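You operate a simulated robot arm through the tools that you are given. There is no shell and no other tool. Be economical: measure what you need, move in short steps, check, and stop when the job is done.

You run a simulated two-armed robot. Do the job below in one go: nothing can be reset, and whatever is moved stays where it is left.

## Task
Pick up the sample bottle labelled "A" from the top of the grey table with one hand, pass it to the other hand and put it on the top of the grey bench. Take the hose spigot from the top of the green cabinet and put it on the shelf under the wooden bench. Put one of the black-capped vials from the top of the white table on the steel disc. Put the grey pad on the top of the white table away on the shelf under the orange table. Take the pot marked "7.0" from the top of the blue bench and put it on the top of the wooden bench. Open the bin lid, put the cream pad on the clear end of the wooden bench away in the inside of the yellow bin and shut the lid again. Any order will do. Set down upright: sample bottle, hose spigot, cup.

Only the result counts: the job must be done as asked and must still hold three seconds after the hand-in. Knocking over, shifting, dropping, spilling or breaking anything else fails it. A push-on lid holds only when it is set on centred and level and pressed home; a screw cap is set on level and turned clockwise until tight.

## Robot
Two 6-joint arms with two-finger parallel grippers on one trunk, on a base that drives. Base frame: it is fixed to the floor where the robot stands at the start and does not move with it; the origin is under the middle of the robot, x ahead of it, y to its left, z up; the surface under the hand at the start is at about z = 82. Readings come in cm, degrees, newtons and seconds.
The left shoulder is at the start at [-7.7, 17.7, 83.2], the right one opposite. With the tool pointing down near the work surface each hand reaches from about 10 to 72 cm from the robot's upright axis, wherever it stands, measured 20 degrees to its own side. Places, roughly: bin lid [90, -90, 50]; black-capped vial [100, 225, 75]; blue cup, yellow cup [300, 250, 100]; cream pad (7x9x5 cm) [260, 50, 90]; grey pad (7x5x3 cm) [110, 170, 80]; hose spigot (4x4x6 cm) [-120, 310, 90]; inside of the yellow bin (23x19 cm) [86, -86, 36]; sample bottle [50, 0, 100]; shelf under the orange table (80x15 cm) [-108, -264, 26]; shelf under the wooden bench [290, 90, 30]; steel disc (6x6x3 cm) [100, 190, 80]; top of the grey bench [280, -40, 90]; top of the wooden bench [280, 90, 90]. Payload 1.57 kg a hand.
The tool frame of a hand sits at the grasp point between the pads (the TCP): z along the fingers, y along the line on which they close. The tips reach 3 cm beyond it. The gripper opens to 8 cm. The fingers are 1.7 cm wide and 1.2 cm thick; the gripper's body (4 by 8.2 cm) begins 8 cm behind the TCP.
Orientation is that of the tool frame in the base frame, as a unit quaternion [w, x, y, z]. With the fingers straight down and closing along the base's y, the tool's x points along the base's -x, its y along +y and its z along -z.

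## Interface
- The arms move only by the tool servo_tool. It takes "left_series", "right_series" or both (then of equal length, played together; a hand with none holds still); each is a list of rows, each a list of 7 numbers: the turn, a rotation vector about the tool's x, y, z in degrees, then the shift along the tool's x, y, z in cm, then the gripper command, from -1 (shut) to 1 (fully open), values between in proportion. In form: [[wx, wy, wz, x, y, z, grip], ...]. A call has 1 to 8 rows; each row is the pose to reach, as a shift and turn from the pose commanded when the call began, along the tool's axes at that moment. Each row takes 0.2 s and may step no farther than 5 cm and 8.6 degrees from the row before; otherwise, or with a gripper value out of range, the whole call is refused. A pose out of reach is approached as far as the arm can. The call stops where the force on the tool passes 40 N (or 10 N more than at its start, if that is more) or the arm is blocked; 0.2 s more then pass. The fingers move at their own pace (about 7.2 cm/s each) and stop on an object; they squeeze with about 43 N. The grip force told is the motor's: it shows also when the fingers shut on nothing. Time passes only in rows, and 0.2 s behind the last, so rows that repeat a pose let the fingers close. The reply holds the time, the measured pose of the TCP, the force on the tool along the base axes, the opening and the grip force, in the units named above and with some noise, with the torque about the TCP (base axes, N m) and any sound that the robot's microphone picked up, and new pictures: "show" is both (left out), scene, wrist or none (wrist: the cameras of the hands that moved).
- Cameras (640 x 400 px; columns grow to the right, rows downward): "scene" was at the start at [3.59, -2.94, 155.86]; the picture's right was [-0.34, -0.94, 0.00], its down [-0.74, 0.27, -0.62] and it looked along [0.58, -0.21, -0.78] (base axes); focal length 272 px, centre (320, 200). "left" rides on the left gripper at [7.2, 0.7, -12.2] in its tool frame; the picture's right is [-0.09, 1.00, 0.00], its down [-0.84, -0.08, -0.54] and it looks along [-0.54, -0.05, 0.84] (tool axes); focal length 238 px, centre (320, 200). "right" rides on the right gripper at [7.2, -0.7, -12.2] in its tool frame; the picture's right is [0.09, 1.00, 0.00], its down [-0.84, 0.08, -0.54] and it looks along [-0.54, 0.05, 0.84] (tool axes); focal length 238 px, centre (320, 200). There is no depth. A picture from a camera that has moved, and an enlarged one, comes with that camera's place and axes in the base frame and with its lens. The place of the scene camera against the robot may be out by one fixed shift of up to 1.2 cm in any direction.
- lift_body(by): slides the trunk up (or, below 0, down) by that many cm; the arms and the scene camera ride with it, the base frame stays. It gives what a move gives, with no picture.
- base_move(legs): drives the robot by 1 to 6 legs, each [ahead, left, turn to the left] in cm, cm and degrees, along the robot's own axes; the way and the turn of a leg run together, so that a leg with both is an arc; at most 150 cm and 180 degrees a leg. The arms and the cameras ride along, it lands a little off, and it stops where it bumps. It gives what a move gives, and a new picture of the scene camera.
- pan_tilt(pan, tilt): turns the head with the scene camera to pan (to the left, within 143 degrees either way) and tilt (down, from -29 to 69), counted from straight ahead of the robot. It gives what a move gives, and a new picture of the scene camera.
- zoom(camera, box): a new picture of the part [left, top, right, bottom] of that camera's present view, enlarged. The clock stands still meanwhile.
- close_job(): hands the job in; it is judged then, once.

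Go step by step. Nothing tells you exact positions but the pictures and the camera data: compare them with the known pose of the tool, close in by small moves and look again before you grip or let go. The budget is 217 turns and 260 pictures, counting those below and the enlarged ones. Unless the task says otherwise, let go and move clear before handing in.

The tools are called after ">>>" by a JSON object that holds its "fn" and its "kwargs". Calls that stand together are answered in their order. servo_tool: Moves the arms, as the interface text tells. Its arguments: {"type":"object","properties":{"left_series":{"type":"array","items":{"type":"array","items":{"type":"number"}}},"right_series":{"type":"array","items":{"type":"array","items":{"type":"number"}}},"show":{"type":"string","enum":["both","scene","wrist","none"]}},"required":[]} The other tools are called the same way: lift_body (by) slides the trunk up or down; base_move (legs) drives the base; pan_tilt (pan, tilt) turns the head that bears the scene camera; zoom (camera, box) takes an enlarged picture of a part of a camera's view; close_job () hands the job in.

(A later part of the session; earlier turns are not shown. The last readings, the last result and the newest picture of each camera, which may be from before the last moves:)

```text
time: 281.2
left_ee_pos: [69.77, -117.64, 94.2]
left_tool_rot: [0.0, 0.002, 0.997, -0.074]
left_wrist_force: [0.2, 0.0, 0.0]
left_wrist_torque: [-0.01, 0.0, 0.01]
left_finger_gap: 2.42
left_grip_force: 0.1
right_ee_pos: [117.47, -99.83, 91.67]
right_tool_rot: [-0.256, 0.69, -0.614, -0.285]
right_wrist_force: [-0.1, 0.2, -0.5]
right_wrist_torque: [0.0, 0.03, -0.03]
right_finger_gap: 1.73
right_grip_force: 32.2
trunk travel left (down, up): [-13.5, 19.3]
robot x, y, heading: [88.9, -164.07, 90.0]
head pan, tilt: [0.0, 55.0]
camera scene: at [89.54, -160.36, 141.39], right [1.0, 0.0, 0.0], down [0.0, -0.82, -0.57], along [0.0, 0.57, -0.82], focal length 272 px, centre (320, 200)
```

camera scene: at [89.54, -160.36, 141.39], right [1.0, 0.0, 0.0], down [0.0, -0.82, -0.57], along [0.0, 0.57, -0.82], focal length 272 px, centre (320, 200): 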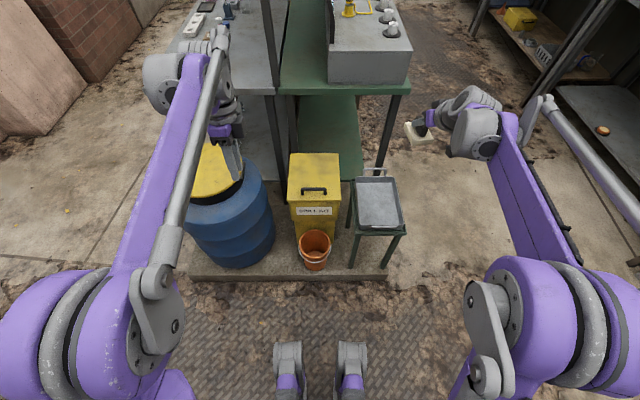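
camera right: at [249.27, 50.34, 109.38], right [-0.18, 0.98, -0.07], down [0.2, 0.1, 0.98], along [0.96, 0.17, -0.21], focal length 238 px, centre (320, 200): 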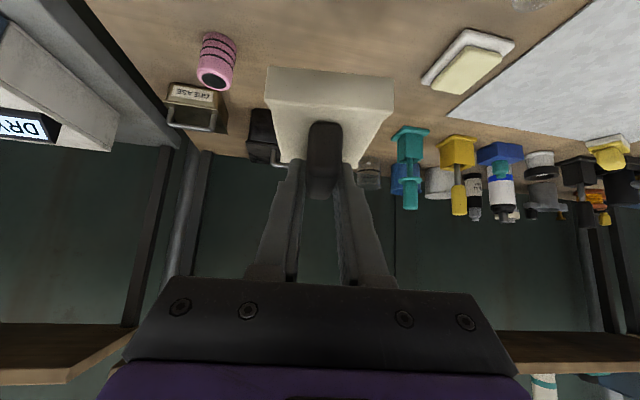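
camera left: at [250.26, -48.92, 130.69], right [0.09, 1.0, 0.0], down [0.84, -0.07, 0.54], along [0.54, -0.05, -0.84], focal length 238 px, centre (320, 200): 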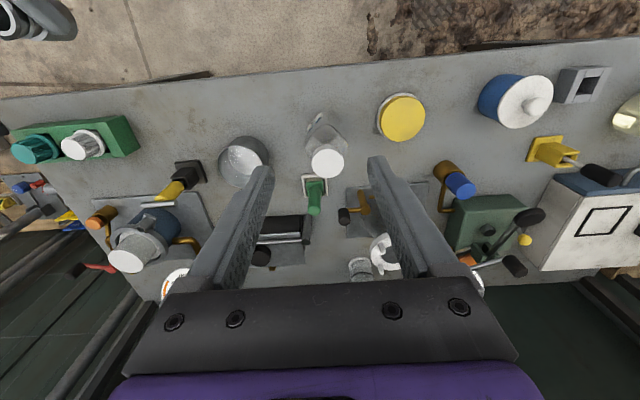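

The yaw works. I straighten the tilt, drive 8 cm closer, and move the left hand over the bin handle.

>>> {"fn": "base_move", "kwargs": {"legs": [[8, 0, 0]]}}

>>> {"fn": "servo_tool", "kwargs": {"left_series": [[-4, 0, 0, -3, 2, 1, -0.2], [-8.5, 0, 0, -6, 4, 3, -0.2], [-8.5, 0, 0, -9, 6, 6, -0.2], [-8.5, 0, 0, -12, 8, 9, -0.2], [-8.5, 0, 0, -15, 9, 12, -0.2], [-8.5, 0, 0, -17, 10, 15, -0.2]], "show": "both"}}

```text
time: 282.2
left_ee_pos: [69.82, -109.64, 94.15]
left_tool_rot: [0.0, 0.001, 0.997, -0.076]
left_wrist_force: [-0.6, -0.5, -0.5]
left_wrist_torque: [-0.02, 0.01, -0.02]
left_finger_gap: 2.39
left_grip_force: 0.2
right_ee_pos: [117.49, -91.87, 91.68]
right_tool_rot: [-0.256, 0.689, -0.615, -0.285]
right_wrist_force: [-0.6, -1.4, 0.3]
right_wrist_torque: [-0.01, 0.0, 0.02]
right_finger_gap: 1.71
right_grip_force: 32.0
trunk travel left (down, up): [-13.5, 19.3]
robot x, y, heading: [88.95, -156.04, 89.7]
head pan, tilt: [0.0, 55.0]
camera scene: at [89.58, -152.34, 141.39], right [1.0, 0.0, 0.0], down [0.0, -0.82, -0.57], along [0.0, 0.57, -0.82], focal length 272 px, centre (320, 200)
```

scene: 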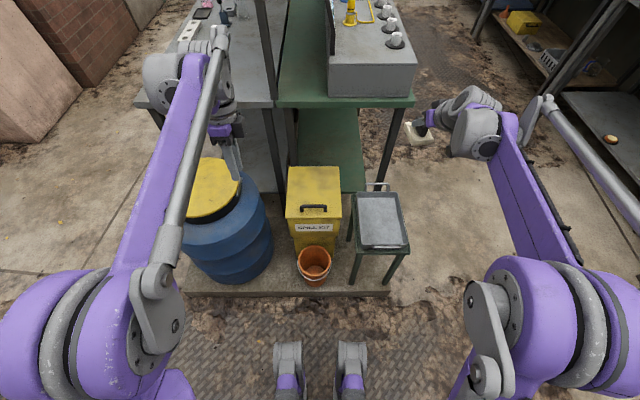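

```text
time: 283.6
left_ee_pos: [87.03, -102.0, 77.97]
left_tool_rot: [0.0, 0.001, 1.0, -0.001]
left_wrist_force: [-0.6, 1.5, 0.5]
left_wrist_torque: [-0.03, -0.03, -0.03]
left_finger_gap: 3.21
left_grip_force: 0.0
right_ee_pos: [117.48, -91.87, 91.7]
right_tool_rot: [-0.256, 0.69, -0.615, -0.284]
right_wrist_force: [0.1, 1.2, 0.3]
right_wrist_torque: [0.02, -0.01, 0.04]
right_finger_gap: 1.73
right_grip_force: 32.1
trunk travel left (down, up): [-13.5, 19.3]
robot x, y, heading: [88.9, -156.09, 89.6]
head pan, tilt: [0.0, 55.0]
camera scene: at [89.6, -152.39, 141.39], right [1.0, 0.0, 0.0], down [0.0, -0.82, -0.57], along [0.0, 0.57, -0.82], focal length 272 px, centre (320, 200)
camera left: at [79.6, -101.29, 90.15], right [0.09, 1.0, 0.0], down [0.84, -0.08, 0.54], along [0.54, -0.05, -0.84], focal length 238 px, centre (320, 200)
```

scene: 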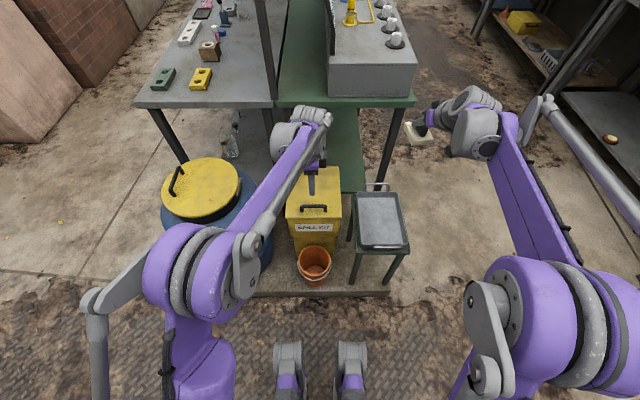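
left: 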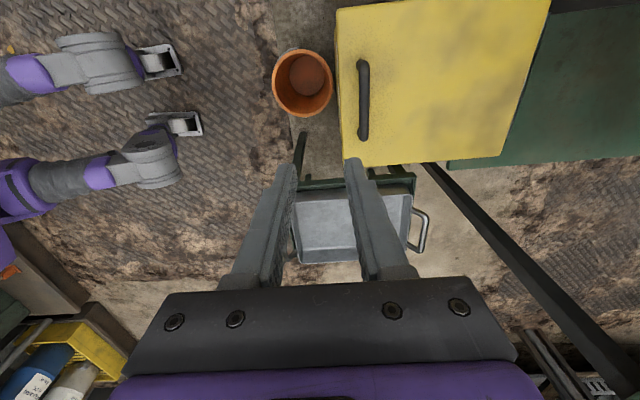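

The handle is at about (86.4, -95.8, 54.5). I align above it and descend to z≈61 to verify.

>>> {"fn": "servo_tool", "kwargs": {"left_series": [[0, 0, 0, 0.3, 3, 2, -0.2], [0, 0, 0, 0.6, 6.2, 5, -0.2], [0, 0, 0, 0.6, 6.2, 9.5, -0.2], [0, 0, 0, 0.6, 6.2, 14, -0.2], [0, 0, 0, 0.6, 6.2, 17, -0.2]], "show": "wrist"}}

>>> {"fn": "zoom", "kwargs": {"camera": "scene", "box": [260, 140, 360, 240]}}

```text
time: 284.8
left_ee_pos: [86.26, -95.91, 60.85]
left_tool_rot: [0.0, 0.001, 1.0, -0.001]
left_wrist_force: [0.6, 0.0, 0.0]
left_wrist_torque: [-0.02, -0.02, -0.01]
left_finger_gap: 3.18
left_grip_force: 0.0
right_ee_pos: [117.44, -91.94, 91.58]
right_tool_rot: [-0.255, 0.691, -0.614, -0.286]
right_wrist_force: [-0.6, -0.5, -0.6]
right_wrist_torque: [-0.01, 0.03, 0.0]
right_finger_gap: 1.71
right_grip_force: 31.8
trunk travel left (down, up): [-13.5, 19.3]
robot x, y, heading: [89.2, -156.06, 89.8]
head pan, tilt: [0.0, 55.0]
camera left: at [78.95, -95.2, 73.06], right [0.09, 1.0, 0.0], down [0.84, -0.08, 0.54], along [0.54, -0.05, -0.84], focal length 238 px, centre (320, 200)
```

left: 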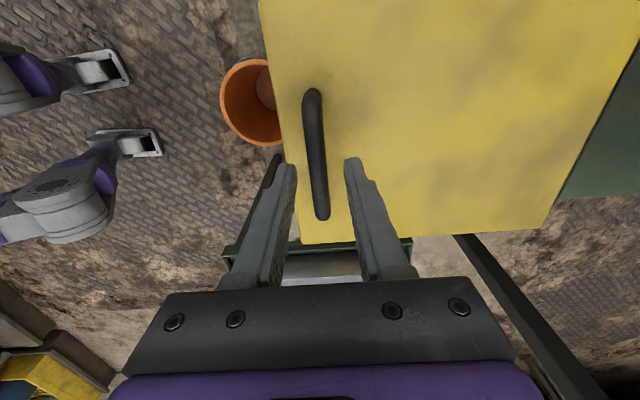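

```text
4.00 times, centred on (310, 190) of scene
camera zoom: at [89.58, -152.42, 141.39], right [1.0, 0.0, 0.0], down [0.0, -0.82, -0.57], along [0.0, 0.57, -0.82], focal length 1088 px, centre (360, 240)
```

zoom: 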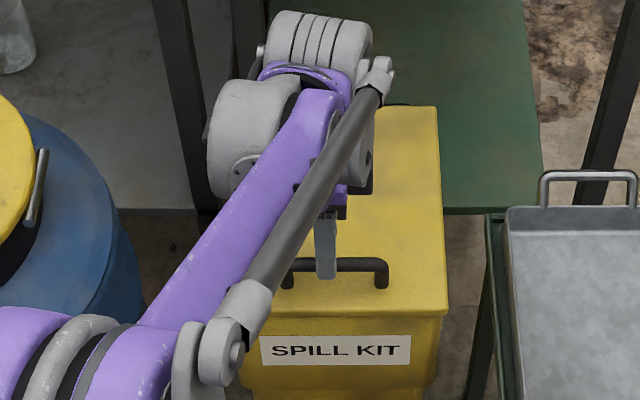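

Bar is between the fingers; I descend 5.4 cm and close.

>>> {"fn": "servo_tool", "kwargs": {"left_series": [[0, 0, 0, 0, -0.25, 2, -0.2], [0, 0, 0, 0, -0.25, 4, -0.2], [0, 0, 0, 0, -0.25, 5.4, -0.2], [0, 0, 0, 0, -0.25, 5.4, -1], [0, 0, 0, 0, -0.25, 5.4, -1], [0, 0, 0, 0, -0.25, 5.4, -1]], "show": "wrist"}}

```text
time: 285.6
left_ee_pos: [86.49, -95.96, 56.44]
left_tool_rot: [-0.001, 0.0, 1.0, -0.001]
left_wrist_force: [-1.0, -5.3, 23.7]
left_wrist_torque: [0.19, 0.03, -0.04]
left_finger_gap: 3.04
left_grip_force: 0.0
right_ee_pos: [117.39, -92.13, 91.74]
right_tool_rot: [-0.257, 0.69, -0.614, -0.285]
right_wrist_force: [0.1, -0.4, 0.2]
right_wrist_torque: [0.0, -0.01, 0.03]
right_finger_gap: 1.72
right_grip_force: 31.9
trunk travel left (down, up): [-13.5, 19.3]
robot x, y, heading: [88.62, -156.22, 90.1]
head pan, tilt: [0.0, 55.0]
stopped in row 3 (left hand): the force on the tool passed its limit at 60 N (the readings are from after the stop); the commanded pose is now the measured one
camera left: at [79.12, -95.39, 68.67], right [0.09, 1.0, 0.0], down [0.84, -0.08, 0.54], along [0.54, -0.05, -0.84], focal length 238 px, centre (320, 200)
```

left: 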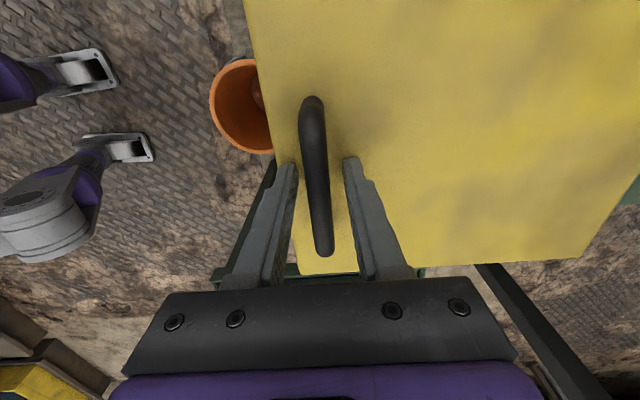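

The tips touched the lid; I rise 0.5 cm and close on the bar.

>>> {"fn": "servo_tool", "kwargs": {"left_series": [[0, 0, 0, 0, 0, -0.5, -0.2], [0, 0, 0, 0, 0, -0.5, -1], [0, 0, 0, 0, 0, -0.5, -1], [0, 0, 0, 0, 0, -0.5, -1]], "show": "wrist"}}

```text
time: 286.6
left_ee_pos: [86.41, -95.97, 56.88]
left_tool_rot: [0.0, 0.001, 1.0, 0.001]
left_wrist_force: [-2.6, -18.7, 0.8]
left_wrist_torque: [-0.09, 0.04, 0.04]
left_finger_gap: 1.35
left_grip_force: 29.9
right_ee_pos: [117.46, -92.09, 91.84]
right_tool_rot: [-0.257, 0.689, -0.614, -0.285]
right_wrist_force: [0.3, 0.6, -1.2]
right_wrist_torque: [-0.01, 0.0, 0.04]
right_finger_gap: 1.71
right_grip_force: 32.5
trunk travel left (down, up): [-13.5, 19.3]
robot x, y, heading: [88.89, -156.03, 89.7]
head pan, tilt: [0.0, 55.0]
camera left: at [79.11, -95.41, 69.02], right [0.09, 1.0, 0.0], down [0.84, -0.08, 0.54], along [0.54, -0.05, -0.84], focal length 238 px, centre (320, 200)
```

left: 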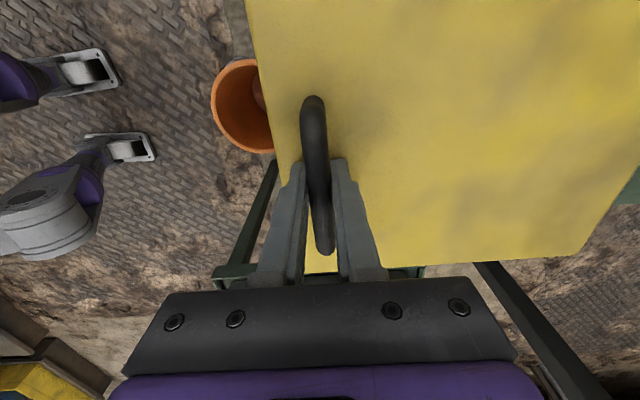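

Gripped on the bar. I lift the lid along an arc about the rear hinge, checking forces.

>>> {"fn": "servo_tool", "kwargs": {"left_series": [[0, 0, 0, 0, 0.3, -1.7, -1], [0, 0, 0, 0, 0.85, -3.3, -1], [0, 0, 0, 0, 1.4, -4.9, -1], [0, 0, 0, 0, 2.2, -6.5, -1]], "show": "both"}}

```text
time: 287.6
left_ee_pos: [86.29, -93.87, 63.42]
left_tool_rot: [0.0, 0.001, 1.0, 0.0]
left_wrist_force: [-1.2, -19.5, 5.9]
left_wrist_torque: [-0.23, -0.21, 0.04]
left_finger_gap: 1.36
left_grip_force: 30.1
right_ee_pos: [117.61, -92.15, 91.79]
right_tool_rot: [-0.257, 0.689, -0.615, -0.285]
right_wrist_force: [0.4, -0.6, -0.5]
right_wrist_torque: [-0.01, -0.03, 0.0]
right_finger_gap: 1.69
right_grip_force: 32.5
trunk travel left (down, up): [-13.5, 19.3]
robot x, y, heading: [89.08, -156.17, 89.9]
head pan, tilt: [0.0, 55.0]
camera scene: at [89.58, -152.64, 141.4], right [1.0, 0.0, 0.0], down [0.0, -0.82, -0.57], along [0.0, 0.57, -0.82], focal length 272 px, centre (320, 200)
camera left: at [79.11, -93.27, 75.57], right [0.09, 1.0, 0.0], down [0.84, -0.08, 0.54], along [0.54, -0.05, -0.84], focal length 238 px, centre (320, 200)
```

scene: 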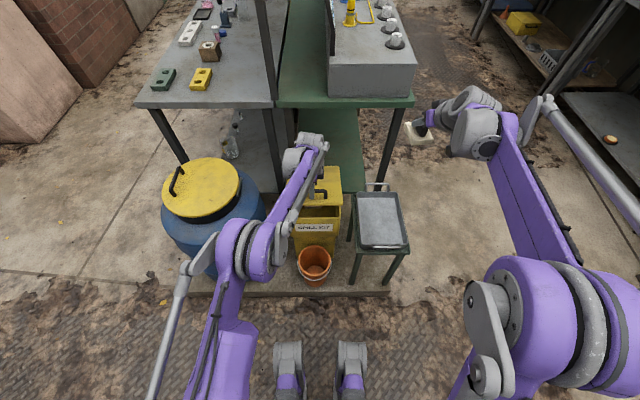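
left: 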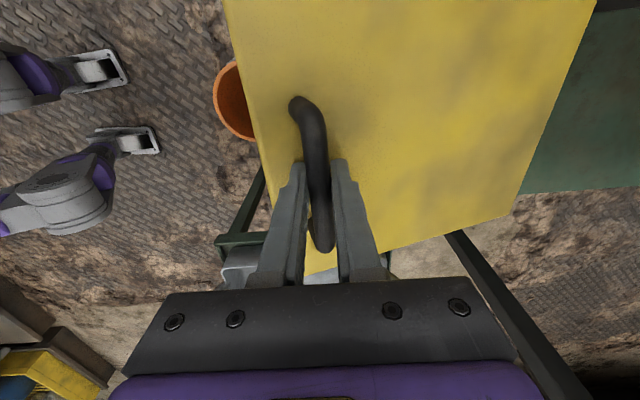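

Lid is rising properly. Continue the arc.

>>> {"fn": "servo_tool", "kwargs": {"left_series": [[0, 0, 0, 0, 0.7, -1.5, -1], [0, 0, 0, 0, 1.6, -2.9, -1], [0, 0, 0, 0, 2.6, -4.3, -1], [0, 0, 0, 0, 3.8, -5.6, -1], [0, 0, 0, 0, 5.0, -6.8, -1], [0, 0, 0, 0, 6.4, -7.9, -1], [0, 0, 0, 0, 7.8, -8.9, -1], [0, 0, 0, 0, 9.2, -9.8, -1]], "show": "both"}}

```text
time: 289.4
left_ee_pos: [85.67, -89.8, 71.43]
left_tool_rot: [0.0, 0.001, 1.0, -0.001]
left_wrist_force: [8.5, 20.8, -20.6]
left_wrist_torque: [0.49, -0.23, 0.04]
left_finger_gap: 1.37
left_grip_force: 30.6
left hand out of reach, approached as far as the arm can: row 5, 6, 7, 8
right_ee_pos: [117.5, -91.64, 91.41]
right_tool_rot: [-0.255, 0.69, -0.615, -0.284]
right_wrist_force: [0.3, 0.3, 0.5]
right_wrist_torque: [-0.01, 0.03, -0.01]
right_finger_gap: 1.69
right_grip_force: 32.4
trunk travel left (down, up): [-13.5, 19.3]
robot x, y, heading: [89.1, -156.26, 89.4]
head pan, tilt: [0.0, 55.0]
camera scene: at [89.65, -151.99, 141.37], right [1.0, 0.0, 0.0], down [0.0, -0.82, -0.57], along [0.0, 0.57, -0.82], focal length 272 px, centre (320, 200)
camera left: at [78.35, -89.11, 83.57], right [0.09, 1.0, 0.0], down [0.84, -0.08, 0.54], along [0.54, -0.05, -0.84], focal length 238 px, centre (320, 200)
```

scene: 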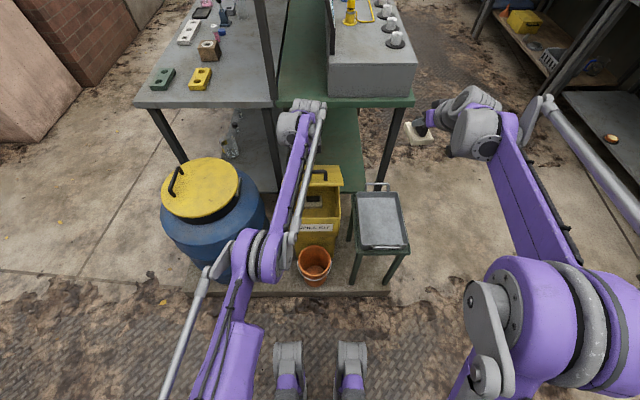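
left: 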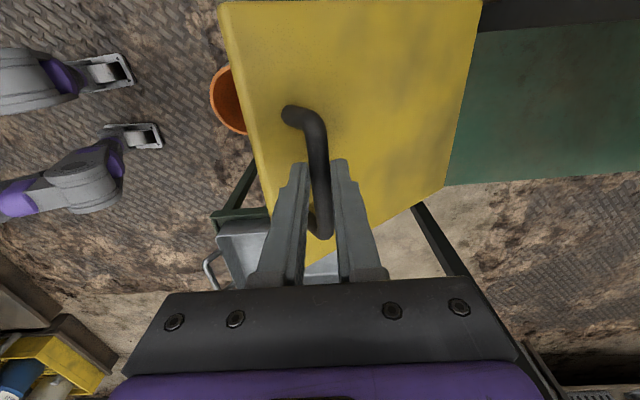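

The arm's reach is limiting; I creep the base forward to continue the arc.

>>> {"fn": "base_move", "kwargs": {"legs": [[2.5, 0, 0]]}}

>>> {"fn": "servo_tool", "kwargs": {"left_series": [[0, 0, 0, 0, 0, -0.8, -1], [0, 0, 0, 0, 0.5, -1.8, -1]], "show": "none"}}

```text
time: 290.2
left_ee_pos: [85.63, -87.73, 71.7]
left_tool_rot: [-0.001, 0.001, 1.0, 0.0]
left_wrist_force: [-0.6, -11.4, 13.0]
left_wrist_torque: [-0.21, 0.25, 0.06]
left_finger_gap: 1.36
left_grip_force: 30.2
right_ee_pos: [117.43, -89.52, 91.74]
right_tool_rot: [-0.257, 0.689, -0.615, -0.284]
right_wrist_force: [0.2, 0.1, -0.9]
right_wrist_torque: [0.02, -0.01, -0.01]
right_finger_gap: 1.71
right_grip_force: 31.9
trunk travel left (down, up): [-13.5, 19.3]
robot x, y, heading: [89.3, -153.9, 89.6]
head pan, tilt: [0.0, 55.0]
camera scene: at [89.6, -150.12, 141.4], right [1.0, -0.01, 0.0], down [0.0, -0.82, -0.57], along [0.0, 0.57, -0.82], focal length 272 px, centre (320, 200)
```

scene: 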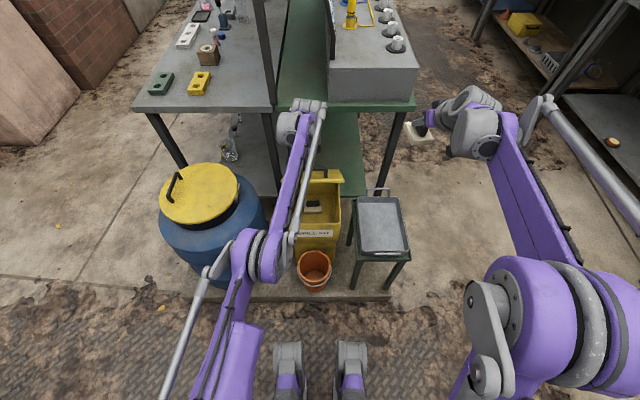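

```text
time: 290.9
left_ee_pos: [85.39, -87.62, 73.01]
left_tool_rot: [0.001, 0.0, 1.0, -0.001]
left_wrist_force: [2.9, 17.0, -22.2]
left_wrist_torque: [0.32, -0.07, 0.09]
left_finger_gap: 1.35
left_grip_force: 30.7
left hand out of reach, approached as far as the arm can: row 2
right_ee_pos: [117.52, -89.14, 91.43]
right_tool_rot: [-0.255, 0.69, -0.615, -0.284]
right_wrist_force: [0.2, -0.4, -0.8]
right_wrist_torque: [-0.01, 0.03, 0.01]
right_finger_gap: 1.75
right_grip_force: 31.5
trunk travel left (down, up): [-13.5, 19.3]
robot x, y, heading: [88.91, -154.0, 89.5]
head pan, tilt: [0.0, 55.0]
```

I continue opening with small alternating trunk-up and base-forward steps.

>>> {"fn": "lift_body", "kwargs": {"by": 1}}

>>> {"fn": "base_move", "kwargs": {"legs": [[2.5, 0, 0]]}}

>>> {"fn": "lift_body", "kwargs": {"by": 1.5}}

```text
time: 291.4
left_ee_pos: [85.41, -88.12, 74.39]
left_tool_rot: [0.0, 0.0, 1.0, -0.001]
left_wrist_force: [0.4, 0.2, -0.4]
left_wrist_torque: [-0.02, 0.0, -0.01]
left_finger_gap: 0.0
left_grip_force: 20.7
right_ee_pos: [117.45, -89.46, 92.69]
right_tool_rot: [-0.256, 0.69, -0.614, -0.286]
right_wrist_force: [-0.4, 0.1, -0.4]
right_wrist_torque: [-0.01, -0.01, 0.0]
right_finger_gap: 1.71
right_grip_force: 32.0
trunk travel left (down, up): [-14.5, 18.3]
robot x, y, heading: [89.36, -153.64, 89.6]
head pan, tilt: [0.0, 55.0]
```

```text
time: 292.2
left_ee_pos: [85.36, -85.3, 74.14]
left_tool_rot: [-0.001, 0.0, 1.0, -0.001]
left_wrist_force: [-0.3, -0.6, -0.6]
left_wrist_torque: [-0.05, 0.0, 0.01]
left_finger_gap: 0.03
left_grip_force: 21.4
right_ee_pos: [117.5, -86.8, 92.58]
right_tool_rot: [-0.255, 0.69, -0.615, -0.285]
right_wrist_force: [-0.1, -0.1, -1.4]
right_wrist_torque: [-0.05, 0.0, -0.03]
right_finger_gap: 1.73
right_grip_force: 32.0
trunk travel left (down, up): [-14.5, 18.3]
robot x, y, heading: [88.59, -151.43, 89.4]
head pan, tilt: [0.0, 55.0]
camera scene: at [89.6, -147.48, 142.42], right [1.0, -0.01, 0.0], down [0.0, -0.82, -0.57], along [0.0, 0.57, -0.82], focal length 272 px, centre (320, 200)
```

scene: 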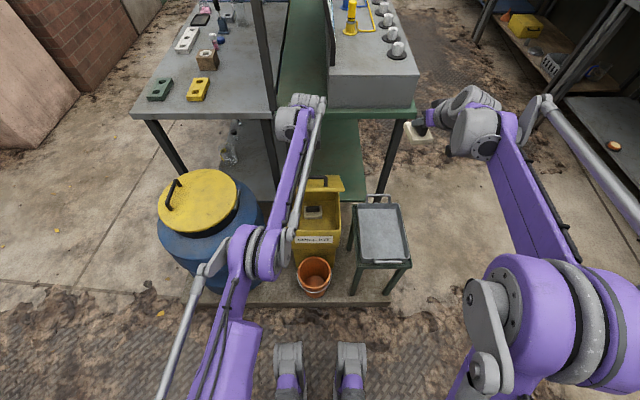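

```text
time: 292.9
left_ee_pos: [85.44, -85.36, 75.79]
left_tool_rot: [0.001, 0.001, 1.0, -0.001]
left_wrist_force: [-0.4, 0.6, 0.2]
left_wrist_torque: [-0.01, -0.02, 0.01]
left_finger_gap: 0.02
left_grip_force: 21.1
right_ee_pos: [117.49, -86.92, 94.12]
right_tool_rot: [-0.256, 0.689, -0.615, -0.285]
right_wrist_force: [0.7, 0.0, -0.2]
right_wrist_torque: [-0.02, 0.0, -0.01]
right_finger_gap: 1.71
right_grip_force: 31.9
trunk travel left (down, up): [-16.0, 16.8]
robot x, y, heading: [88.96, -151.57, 89.7]
head pan, tilt: [0.0, 55.0]
```

The bar slipped out, but the lid seems to stay open by itself. I zoom to check.

>>> {"fn": "zoom", "kwargs": {"camera": "scene", "box": [260, 150, 380, 270]}}

>>> {"fn": "servo_tool", "kwargs": {"left_series": [[0, 0, 0, 0, 0, -1, -1], [0, 0, 0, 0, 0, -1, -1]], "show": "wrist"}}

```text
3.33 times, centred on (320, 210) of scene
camera zoom: at [89.61, -147.86, 143.93], right [1.0, -0.01, 0.0], down [0.0, -0.82, -0.57], along [0.0, 0.57, -0.82], focal length 906 px, centre (320, 167)
```

zoom: 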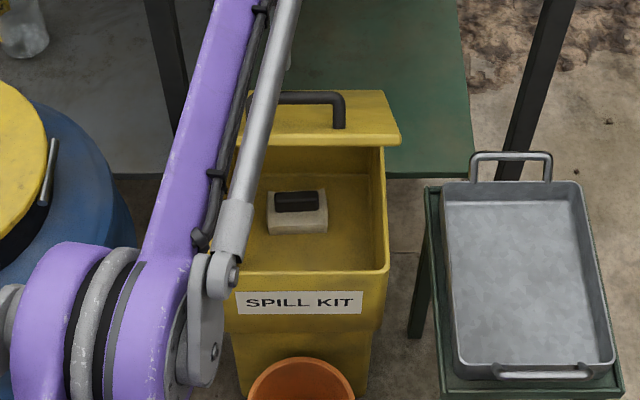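

```text
time: 293.5
left_ee_pos: [85.46, -85.44, 76.69]
left_tool_rot: [-0.001, 0.001, 1.0, -0.002]
left_wrist_force: [-0.5, 0.4, 0.1]
left_wrist_torque: [-0.02, 0.01, 0.0]
left_finger_gap: 0.05
left_grip_force: 21.7
right_ee_pos: [117.59, -86.96, 94.18]
right_tool_rot: [-0.256, 0.69, -0.615, -0.285]
right_wrist_force: [-0.7, 0.1, -0.2]
right_wrist_torque: [-0.03, 0.03, -0.01]
right_finger_gap: 1.7
right_grip_force: 32.2
trunk travel left (down, up): [-16.0, 16.8]
robot x, y, heading: [88.96, -151.34, 89.7]
head pan, tilt: [0.0, 55.0]
camera left: at [78.17, -84.79, 88.98], right [0.09, 1.0, 0.0], down [0.84, -0.08, 0.54], along [0.54, -0.05, -0.84], focal length 238 px, centre (320, 200)
```

left: 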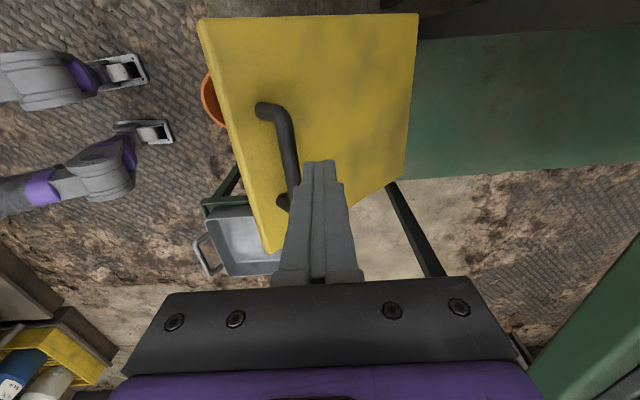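

The lid stays where left (about 30° open) and there is already another pad inside. I'll push the lid further open with closed left fingers from its front edge: first go up, over and down in front of it.

>>> {"fn": "servo_tool", "kwargs": {"left_series": [[0, 0, 0, 0, 0, -4, -1], [0, 0, 0, 0, -2, -8, -1], [0, 0, 0, 0, -6.5, -8, -1], [0, 0, 0, 0, -11, -8, -1], [0, 0, 0, 0, -15.5, -8, -1], [0, 0, 0, 0, -18, -5, -1], [0, 0, 0, 0, -18, -1, -1], [0, 0, 0, 0, -18, 3, -1]], "show": "both"}}

```text
time: 295.3
left_ee_pos: [85.42, -103.31, 73.87]
left_tool_rot: [0.001, 0.0, 1.0, 0.0]
left_wrist_force: [-0.2, 0.4, -0.2]
left_wrist_torque: [-0.03, 0.05, 0.01]
left_finger_gap: 0.0
left_grip_force: 21.3
left hand out of reach, approached as far as the arm can: row 1, 2
right_ee_pos: [117.54, -86.83, 94.1]
right_tool_rot: [-0.255, 0.69, -0.615, -0.285]
right_wrist_force: [0.4, -0.6, -0.8]
right_wrist_torque: [-0.02, 0.02, 0.0]
right_finger_gap: 1.67
right_grip_force: 32.0
trunk travel left (down, up): [-16.0, 16.8]
robot x, y, heading: [89.17, -151.55, 89.7]
head pan, tilt: [0.0, 55.0]
camera scene: at [89.6, -147.82, 143.92], right [1.0, -0.01, 0.0], down [0.0, -0.82, -0.57], along [0.0, 0.57, -0.82], focal length 272 px, centre (320, 200)
camera left: at [78.14, -102.55, 85.97], right [0.09, 1.0, 0.0], down [0.84, -0.08, 0.54], along [0.54, -0.05, -0.84], focal length 238 px, centre (320, 200)
```

scene: 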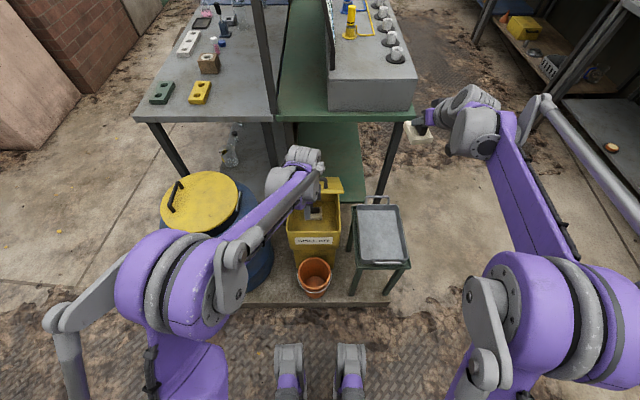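
left: 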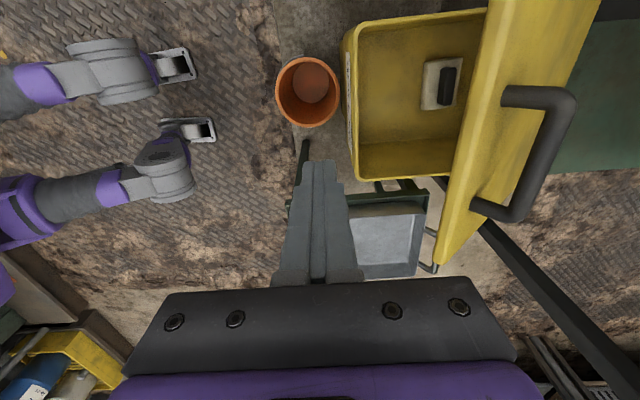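

The lid is roughly 40° open. I lower the hand a little in front of the lid edge, drive 7 cm forward, then push it further open.

>>> {"fn": "servo_tool", "kwargs": {"left_series": [[0, 0, 0, 0, -2, 2, -1], [0, 0, 0, 0, -3, 5, -1]], "show": "none"}}

>>> {"fn": "base_move", "kwargs": {"legs": [[7, 0, 0]]}}

>>> {"fn": "servo_tool", "kwargs": {"left_series": [[0, 0, 0, 0, 3, 0, -1], [0, 0, 0, 0, 6, -0.5, -1], [0, 0, 0, 0, 9, -1, -1], [0, 0, 0, 0, 12, -2, -1], [0, 0, 0, 0, 15, -3, -1]], "show": "both"}}

```text
time: 295.9
left_ee_pos: [85.24, -106.18, 69.05]
left_tool_rot: [-0.001, 0.0, 1.0, -0.001]
left_wrist_force: [-0.6, -0.3, 0.5]
left_wrist_torque: [-0.01, 0.0, -0.01]
left_finger_gap: 0.02
left_grip_force: 21.3
right_ee_pos: [117.5, -86.82, 94.1]
right_tool_rot: [-0.256, 0.69, -0.615, -0.284]
right_wrist_force: [0.1, 0.6, 0.0]
right_wrist_torque: [0.01, 0.01, -0.01]
right_finger_gap: 1.72
right_grip_force: 32.2
trunk travel left (down, up): [-16.0, 16.8]
robot x, y, heading: [88.6, -151.39, 89.8]
head pan, tilt: [0.0, 55.0]
```

```text
time: 296.9
left_ee_pos: [85.13, -99.14, 68.97]
left_tool_rot: [-0.001, 0.001, 1.0, 0.0]
left_wrist_force: [-0.5, 0.3, 0.0]
left_wrist_torque: [0.0, -0.01, 0.01]
left_finger_gap: 0.0
left_grip_force: 21.6
right_ee_pos: [117.55, -79.81, 94.13]
right_tool_rot: [-0.255, 0.69, -0.614, -0.285]
right_wrist_force: [0.6, 0.1, -0.5]
right_wrist_torque: [-0.01, 0.02, 0.0]
right_finger_gap: 1.7
right_grip_force: 31.9
trunk travel left (down, up): [-16.0, 16.8]
robot x, y, heading: [88.88, -144.17, 89.6]
head pan, tilt: [0.0, 55.0]
camera scene: at [89.63, -140.78, 143.92], right [1.0, 0.0, 0.0], down [0.0, -0.82, -0.57], along [0.0, 0.57, -0.82], focal length 272 px, centre (320, 200)
```

scene: 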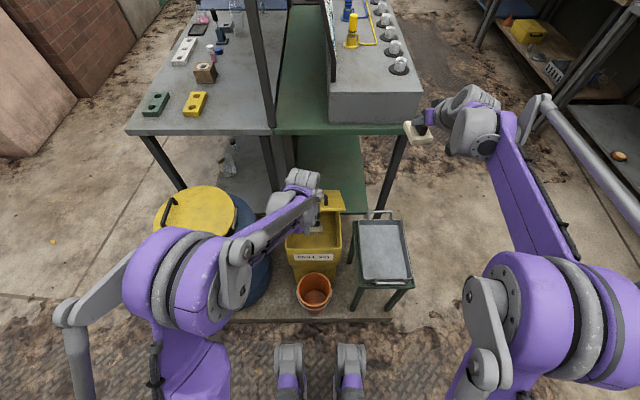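

```text
time: 297.5
left_ee_pos: [85.28, -93.89, 69.76]
left_tool_rot: [-0.001, 0.001, 1.0, -0.01]
left_wrist_force: [-1.6, -8.4, 6.5]
left_wrist_torque: [0.04, 0.06, 0.04]
left_finger_gap: 0.0
left_grip_force: 21.7
right_ee_pos: [117.44, -79.85, 94.2]
right_tool_rot: [-0.256, 0.69, -0.615, -0.285]
right_wrist_force: [1.0, 0.5, -0.7]
right_wrist_torque: [-0.03, -0.02, 0.03]
right_finger_gap: 1.71
right_grip_force: 32.6
trunk travel left (down, up): [-16.0, 16.8]
robot x, y, heading: [89.03, -144.31, 89.6]
head pan, tilt: [0.0, 55.0]
stopped in row 3 (left hand): the force on the tool passed its limit at 62 N (the readings are from after the stop); the commanded pose is now the measured one
camera scene: at [89.63, -140.89, 143.92], right [1.0, 0.0, 0.0], down [0.0, -0.82, -0.57], along [0.0, 0.57, -0.82], focal length 272 px, centre (320, 200)
camera left: at [78.02, -92.99, 81.96], right [0.09, 1.0, -0.02], down [0.84, -0.07, 0.54], along [0.54, -0.07, -0.84], focal length 238 px, centre (320, 200)
```

scene: 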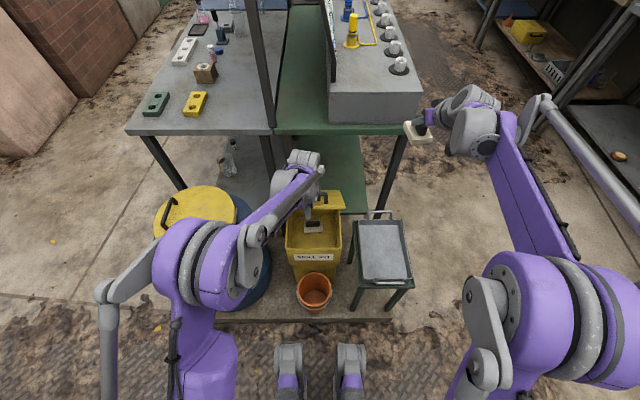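
left: 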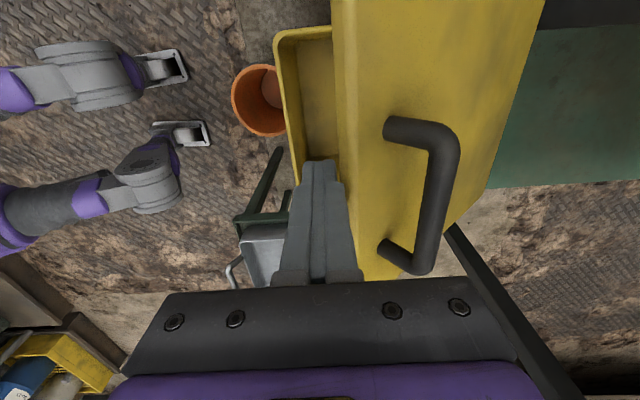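

Contact with the lid front. I push slowly upward and backward along the tangent.

>>> {"fn": "servo_tool", "kwargs": {"left_series": [[0, 0, 0, 0, 0.5, -0.4, -1], [0, 0, 0, 0, 1.0, -0.8, -1], [0, 0, 0, 0, 1.5, -1.2, -1], [0, 0, 0, 0, 2.1, -1.6, -1], [0, 0, 0, 0, 2.7, -2.0, -1], [0, 0, 0, 0, 3.3, -2.3, -1], [0, 0, 0, 0, 3.9, -2.6, -1], [0, 0, 0, 0, 4.5, -2.9, -1]], "show": "wrist"}}

```text
time: 298.7
left_ee_pos: [85.25, -91.81, 71.64]
left_tool_rot: [-0.001, 0.002, 1.0, -0.011]
left_wrist_force: [-2.2, -16.7, 14.5]
left_wrist_torque: [0.11, 0.11, 0.16]
left_finger_gap: 0.01
left_grip_force: 21.1
right_ee_pos: [117.5, -80.04, 94.19]
right_tool_rot: [-0.256, 0.69, -0.614, -0.286]
right_wrist_force: [0.1, 1.0, -0.7]
right_wrist_torque: [-0.01, 0.01, 0.0]
right_finger_gap: 1.71
right_grip_force: 32.0
trunk travel left (down, up): [-16.0, 16.8]
robot x, y, heading: [88.74, -144.33, 89.8]
head pan, tilt: [0.0, 55.0]
stopped in row 5 (left hand): the force on the tool passed its limit at 41 N (the readings are from after the stop); the commanded pose is now the measured one
camera left: at [78.08, -90.82, 83.93], right [0.09, 1.0, -0.02], down [0.84, -0.07, 0.54], along [0.54, -0.07, -0.84], focal length 238 px, centre (320, 200)
```

left: 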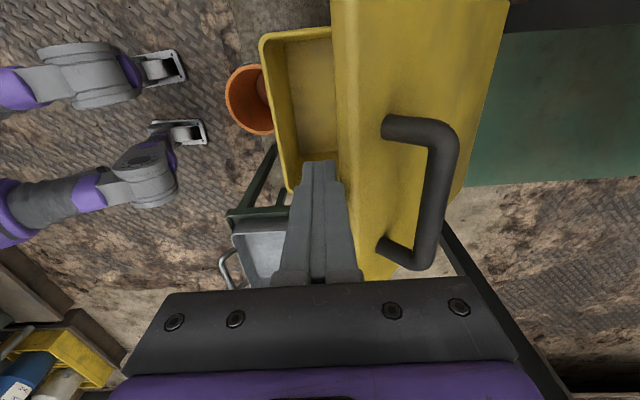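

Pushing on the front face gives little leverage, so I'll regrip the handle now that the base is closer. I raise the hand, drive 5 cm forward and look.

>>> {"fn": "servo_tool", "kwargs": {"left_series": [[0, 0, 0, 0, -1, -0.5, -1], [0, 0, 0, 0, -1, -4.5, -1], [0, 0, 0, 0, -1, -8.5, -0.2], [0, 0, 0, 0, -1, -12, -0.2]], "show": "none"}}

>>> {"fn": "base_move", "kwargs": {"legs": [[6, 0, 0]]}}

>>> {"fn": "servo_tool", "kwargs": {"left_series": [[0, 0, 0, 0, 1.5, 1, -0.2], [0, 0, 0, 0, 2.5, 1.5, -0.2]], "show": "wrist"}}

```text
time: 299.7
left_ee_pos: [85.31, -92.21, 83.5]
left_tool_rot: [-0.002, 0.001, 1.0, -0.01]
left_wrist_force: [0.6, 0.2, -0.6]
left_wrist_torque: [0.01, 0.02, -0.02]
left_finger_gap: 3.23
left_grip_force: 0.0
right_ee_pos: [117.51, -79.93, 94.16]
right_tool_rot: [-0.256, 0.69, -0.614, -0.285]
right_wrist_force: [0.0, 0.0, -0.7]
right_wrist_torque: [-0.05, -0.03, -0.02]
right_finger_gap: 1.73
right_grip_force: 32.4
trunk travel left (down, up): [-16.0, 16.8]
robot x, y, heading: [88.9, -143.97, 89.6]
head pan, tilt: [0.0, 55.0]
```

```text
time: 300.7
left_ee_pos: [85.24, -88.58, 83.61]
left_tool_rot: [-0.001, 0.0, 1.0, -0.01]
left_wrist_force: [0.0, 0.2, 0.8]
left_wrist_torque: [0.05, 0.0, -0.01]
left_finger_gap: 3.21
left_grip_force: 0.1
right_ee_pos: [117.43, -76.21, 94.12]
right_tool_rot: [-0.256, 0.689, -0.615, -0.286]
right_wrist_force: [0.0, -0.8, 0.1]
right_wrist_torque: [0.02, -0.01, 0.0]
right_finger_gap: 1.7
right_grip_force: 31.9
trunk travel left (down, up): [-16.0, 16.8]
robot x, y, heading: [88.85, -140.54, 89.8]
head pan, tilt: [0.0, 55.0]
stopped in leg 1: the robot was blocked; the commanded pose is now the measured one
camera scene: at [89.65, -137.42, 143.93], right [1.0, 0.0, 0.0], down [0.0, -0.82, -0.57], along [0.0, 0.57, -0.82], focal length 272 px, centre (320, 200)
```

scene: 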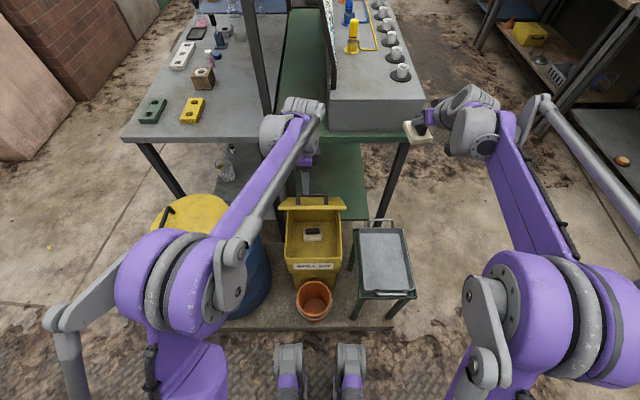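

```text
time: 301.3
left_ee_pos: [85.3, -85.91, 81.92]
left_tool_rot: [0.0, 0.001, 1.0, -0.01]
left_wrist_force: [-0.2, 0.2, -0.4]
left_wrist_torque: [0.03, -0.02, 0.02]
left_finger_gap: 3.19
left_grip_force: 0.1
right_ee_pos: [117.44, -76.04, 94.15]
right_tool_rot: [-0.255, 0.69, -0.614, -0.285]
right_wrist_force: [-0.1, -0.2, -0.4]
right_wrist_torque: [0.01, -0.02, 0.0]
right_finger_gap: 1.69
right_grip_force: 32.0
trunk travel left (down, up): [-16.0, 16.8]
robot x, y, heading: [88.81, -140.35, 89.5]
head pan, tilt: [0.0, 55.0]
camera left: at [78.05, -84.97, 94.14], right [0.09, 1.0, -0.02], down [0.84, -0.07, 0.54], along [0.54, -0.07, -0.84], focal length 238 px, centre (320, 200)
```

left: 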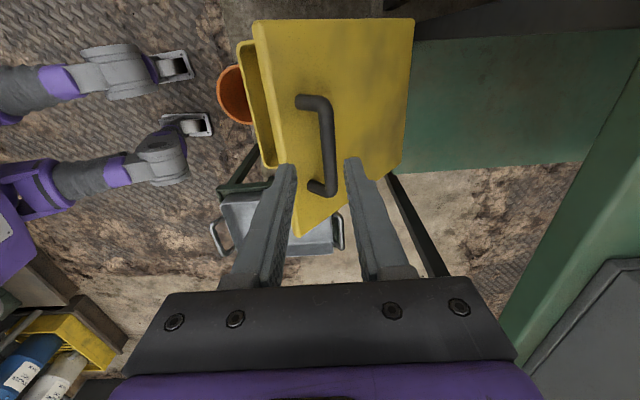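

The bar is right below, y≈-85.3. I descend to it and close.

>>> {"fn": "servo_tool", "kwargs": {"left_series": [[0, 0, 0, -0.6, 0.5, 3, -0.2], [0, 0, 0, -0.8, 0.5, 6, -0.2], [0, 0, 0, -0.8, 0.5, 8.5, -0.2]], "show": "wrist"}}

```text
time: 302.1
left_ee_pos: [86.02, -85.66, 73.29]
left_tool_rot: [-0.001, 0.0, 1.0, -0.011]
left_wrist_force: [-0.5, 0.4, 0.1]
left_wrist_torque: [0.0, -0.03, -0.01]
left_finger_gap: 3.2
left_grip_force: 0.0
right_ee_pos: [117.43, -76.13, 94.04]
right_tool_rot: [-0.255, 0.69, -0.614, -0.285]
right_wrist_force: [-0.1, -0.1, -0.7]
right_wrist_torque: [-0.01, 0.02, 0.02]
right_finger_gap: 1.71
right_grip_force: 32.3
trunk travel left (down, up): [-16.0, 16.8]
robot x, y, heading: [88.92, -140.44, 90.1]
head pan, tilt: [0.0, 55.0]
camera left: at [78.87, -84.72, 85.48], right [0.09, 1.0, -0.02], down [0.84, -0.07, 0.54], along [0.54, -0.07, -0.84], focal length 238 px, centre (320, 200)
```

left: 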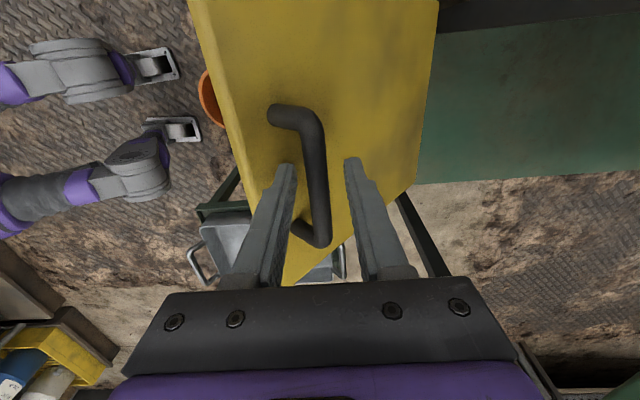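

Bar at z≈72, just under the TCP. I close and resume the arc.

>>> {"fn": "servo_tool", "kwargs": {"left_series": [[0, 0, 0, 0, -0.2, 0.5, -0.2], [0, 0, 0, 0, -0.2, 0.5, -1], [0, 0, 0, 0, -0.2, 0.5, -1], [0, 0, 0, 0, -0.2, 0.5, -1]], "show": "none"}}

>>> {"fn": "servo_tool", "kwargs": {"left_series": [[0, 0, 0, 0, 0.9, -0.7, -1], [0, 0, 0, 0, 1.8, -1.4, -1], [0, 0, 0, 0, 2.8, -2.0, -1], [0, 0, 0, 0, 3.8, -2.6, -1], [0, 0, 0, 0, 4.9, -3.1, -1]], "show": "scene"}}

```text
time: 303.1
left_ee_pos: [85.96, -85.81, 72.85]
left_tool_rot: [-0.001, 0.001, 1.0, -0.011]
left_wrist_force: [-0.4, -4.2, 3.5]
left_wrist_torque: [-0.04, -0.02, 0.04]
left_finger_gap: 1.35
left_grip_force: 29.9
right_ee_pos: [117.42, -75.98, 94.12]
right_tool_rot: [-0.256, 0.69, -0.614, -0.285]
right_wrist_force: [0.2, 0.6, -0.9]
right_wrist_torque: [0.0, 0.01, 0.04]
right_finger_gap: 1.7
right_grip_force: 31.9
trunk travel left (down, up): [-16.0, 16.8]
robot x, y, heading: [89.35, -140.5, 89.9]
head pan, tilt: [0.0, 55.0]
```

```text
time: 304.3
left_ee_pos: [86.01, -80.7, 75.98]
left_tool_rot: [-0.002, -0.001, 1.0, -0.011]
left_wrist_force: [-3.3, 5.7, -22.5]
left_wrist_torque: [0.07, 0.1, 0.02]
left_finger_gap: 1.36
left_grip_force: 30.3
right_ee_pos: [117.49, -75.89, 94.02]
right_tool_rot: [-0.255, 0.69, -0.615, -0.284]
right_wrist_force: [-0.3, -0.2, 0.1]
right_wrist_torque: [0.0, 0.0, -0.01]
right_finger_gap: 1.69
right_grip_force: 32.0
trunk travel left (down, up): [-16.0, 16.8]
robot x, y, heading: [89.14, -140.73, 90.1]
head pan, tilt: [0.0, 55.0]
camera scene: at [89.6, -136.93, 143.91], right [1.0, 0.0, 0.0], down [0.0, -0.82, -0.57], along [0.0, 0.57, -0.82], focal length 272 px, centre (320, 200)
```

scene: 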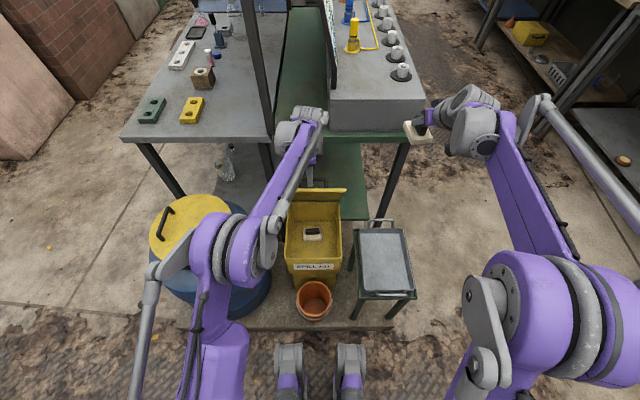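

Good. Continue toward vertical, now mostly backward.

>>> {"fn": "servo_tool", "kwargs": {"left_series": [[0, 0, 0, 0, 1.1, 0.1, -1], [0, 0, 0, 0, 2.2, 0.0, -1], [0, 0, 0, 0, 3.4, -0.1, -1], [0, 0, 0, 0, 4.6, -0.1, -1], [0, 0, 0, 0, 5.8, -0.1, -1], [0, 0, 0, 0, 7.0, 0.0, -1]], "show": "both"}}

```text
time: 305.7
left_ee_pos: [86.09, -75.24, 75.77]
left_tool_rot: [0.0, 0.001, 1.0, -0.009]
left_wrist_force: [7.7, -1.9, 19.3]
left_wrist_torque: [0.0, -0.19, 0.04]
left_finger_gap: 1.36
left_grip_force: 30.2
left hand out of reach, approached as far as the arm can: row 5, 6
right_ee_pos: [117.63, -76.28, 94.18]
right_tool_rot: [-0.257, 0.689, -0.615, -0.286]
right_wrist_force: [0.2, 0.4, -0.5]
right_wrist_torque: [-0.03, -0.03, 0.0]
right_finger_gap: 1.7
right_grip_force: 32.0
trunk travel left (down, up): [-16.0, 16.8]
robot x, y, heading: [88.99, -140.63, 89.7]
head pan, tilt: [0.0, 55.0]
camera scene: at [89.72, -137.45, 143.93], right [1.0, 0.0, 0.0], down [0.0, -0.82, -0.57], along [0.0, 0.57, -0.82], focal length 272 px, centre (320, 200)
camera left: at [78.89, -74.41, 88.04], right [0.09, 1.0, -0.02], down [0.84, -0.07, 0.54], along [0.54, -0.07, -0.84], focal length 238 px, centre (320, 200)
```

scene: 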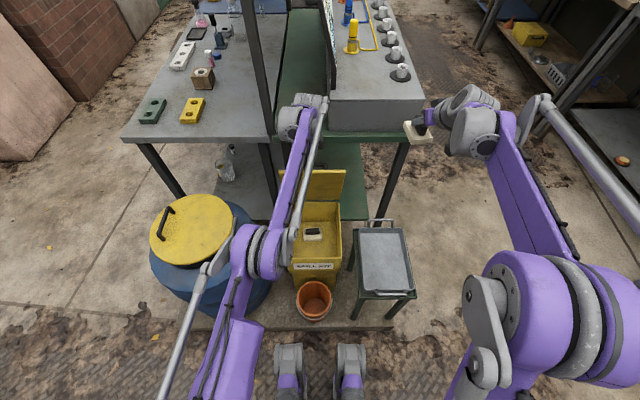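
left: 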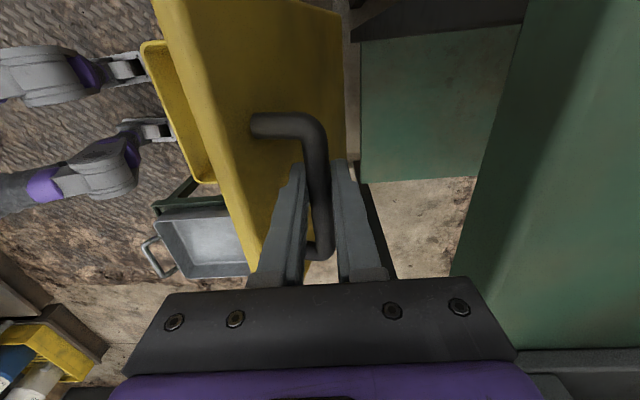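

The lid is nearly upright, about 70° open. I release and lift the left hand clear, then move it back and to the left.

>>> {"fn": "servo_tool", "kwargs": {"left_series": [[0, 0, 0, 0, 0, 0, -0.2], [0, 0, 0, 0, 0, 0, -0.2], [0, 0, 0, 0, 0, -2, -0.2], [0, 0, 0, 0, 0, -5, -0.2], [0, 0, 0, 0, 0, -9, -0.2], [0, 0, 0, 3, -3, -11, -0.2], [0, 0, 0, 6, -6, -11, -0.2], [0, 0, 0, 9, -9, -11, -0.2]], "show": "both"}}

```text
time: 307.5
left_ee_pos: [76.99, -84.06, 87.0]
left_tool_rot: [-0.001, 0.0, 1.0, -0.009]
left_wrist_force: [0.4, -0.2, -0.3]
left_wrist_torque: [0.01, -0.02, 0.02]
left_finger_gap: 3.18
left_grip_force: 0.1
left hand out of reach, approached as far as the arm can: row 3, 4, 5
right_ee_pos: [117.46, -76.16, 94.07]
right_tool_rot: [-0.256, 0.69, -0.614, -0.285]
right_wrist_force: [-0.3, -0.7, -1.2]
right_wrist_torque: [-0.01, 0.02, -0.02]
right_finger_gap: 1.69
right_grip_force: 31.9
trunk travel left (down, up): [-16.0, 16.8]
robot x, y, heading: [88.75, -140.61, 89.8]
head pan, tilt: [0.0, 55.0]
camera scene: at [89.6, -137.26, 143.93], right [1.0, 0.0, 0.0], down [0.0, -0.82, -0.57], along [0.0, 0.57, -0.82], focal length 272 px, centre (320, 200)
camera left: at [69.78, -83.11, 99.16], right [0.09, 1.0, -0.02], down [0.84, -0.07, 0.54], along [0.54, -0.07, -0.84], focal length 238 px, centre (320, 200)
```

scene: 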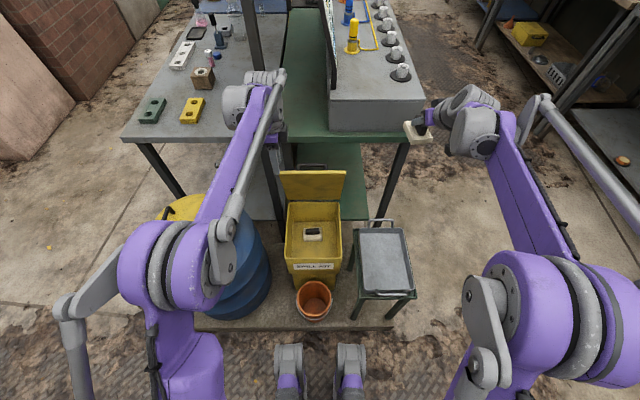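
left: 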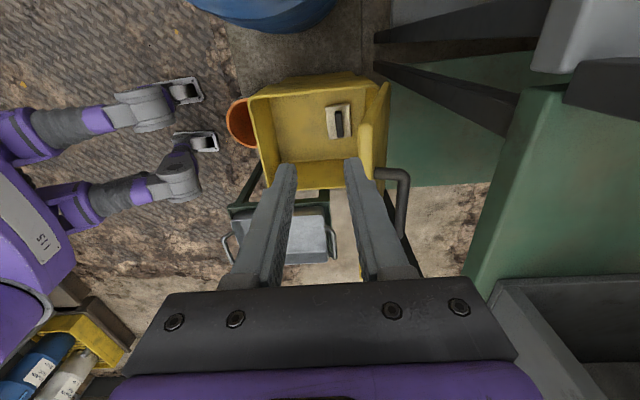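

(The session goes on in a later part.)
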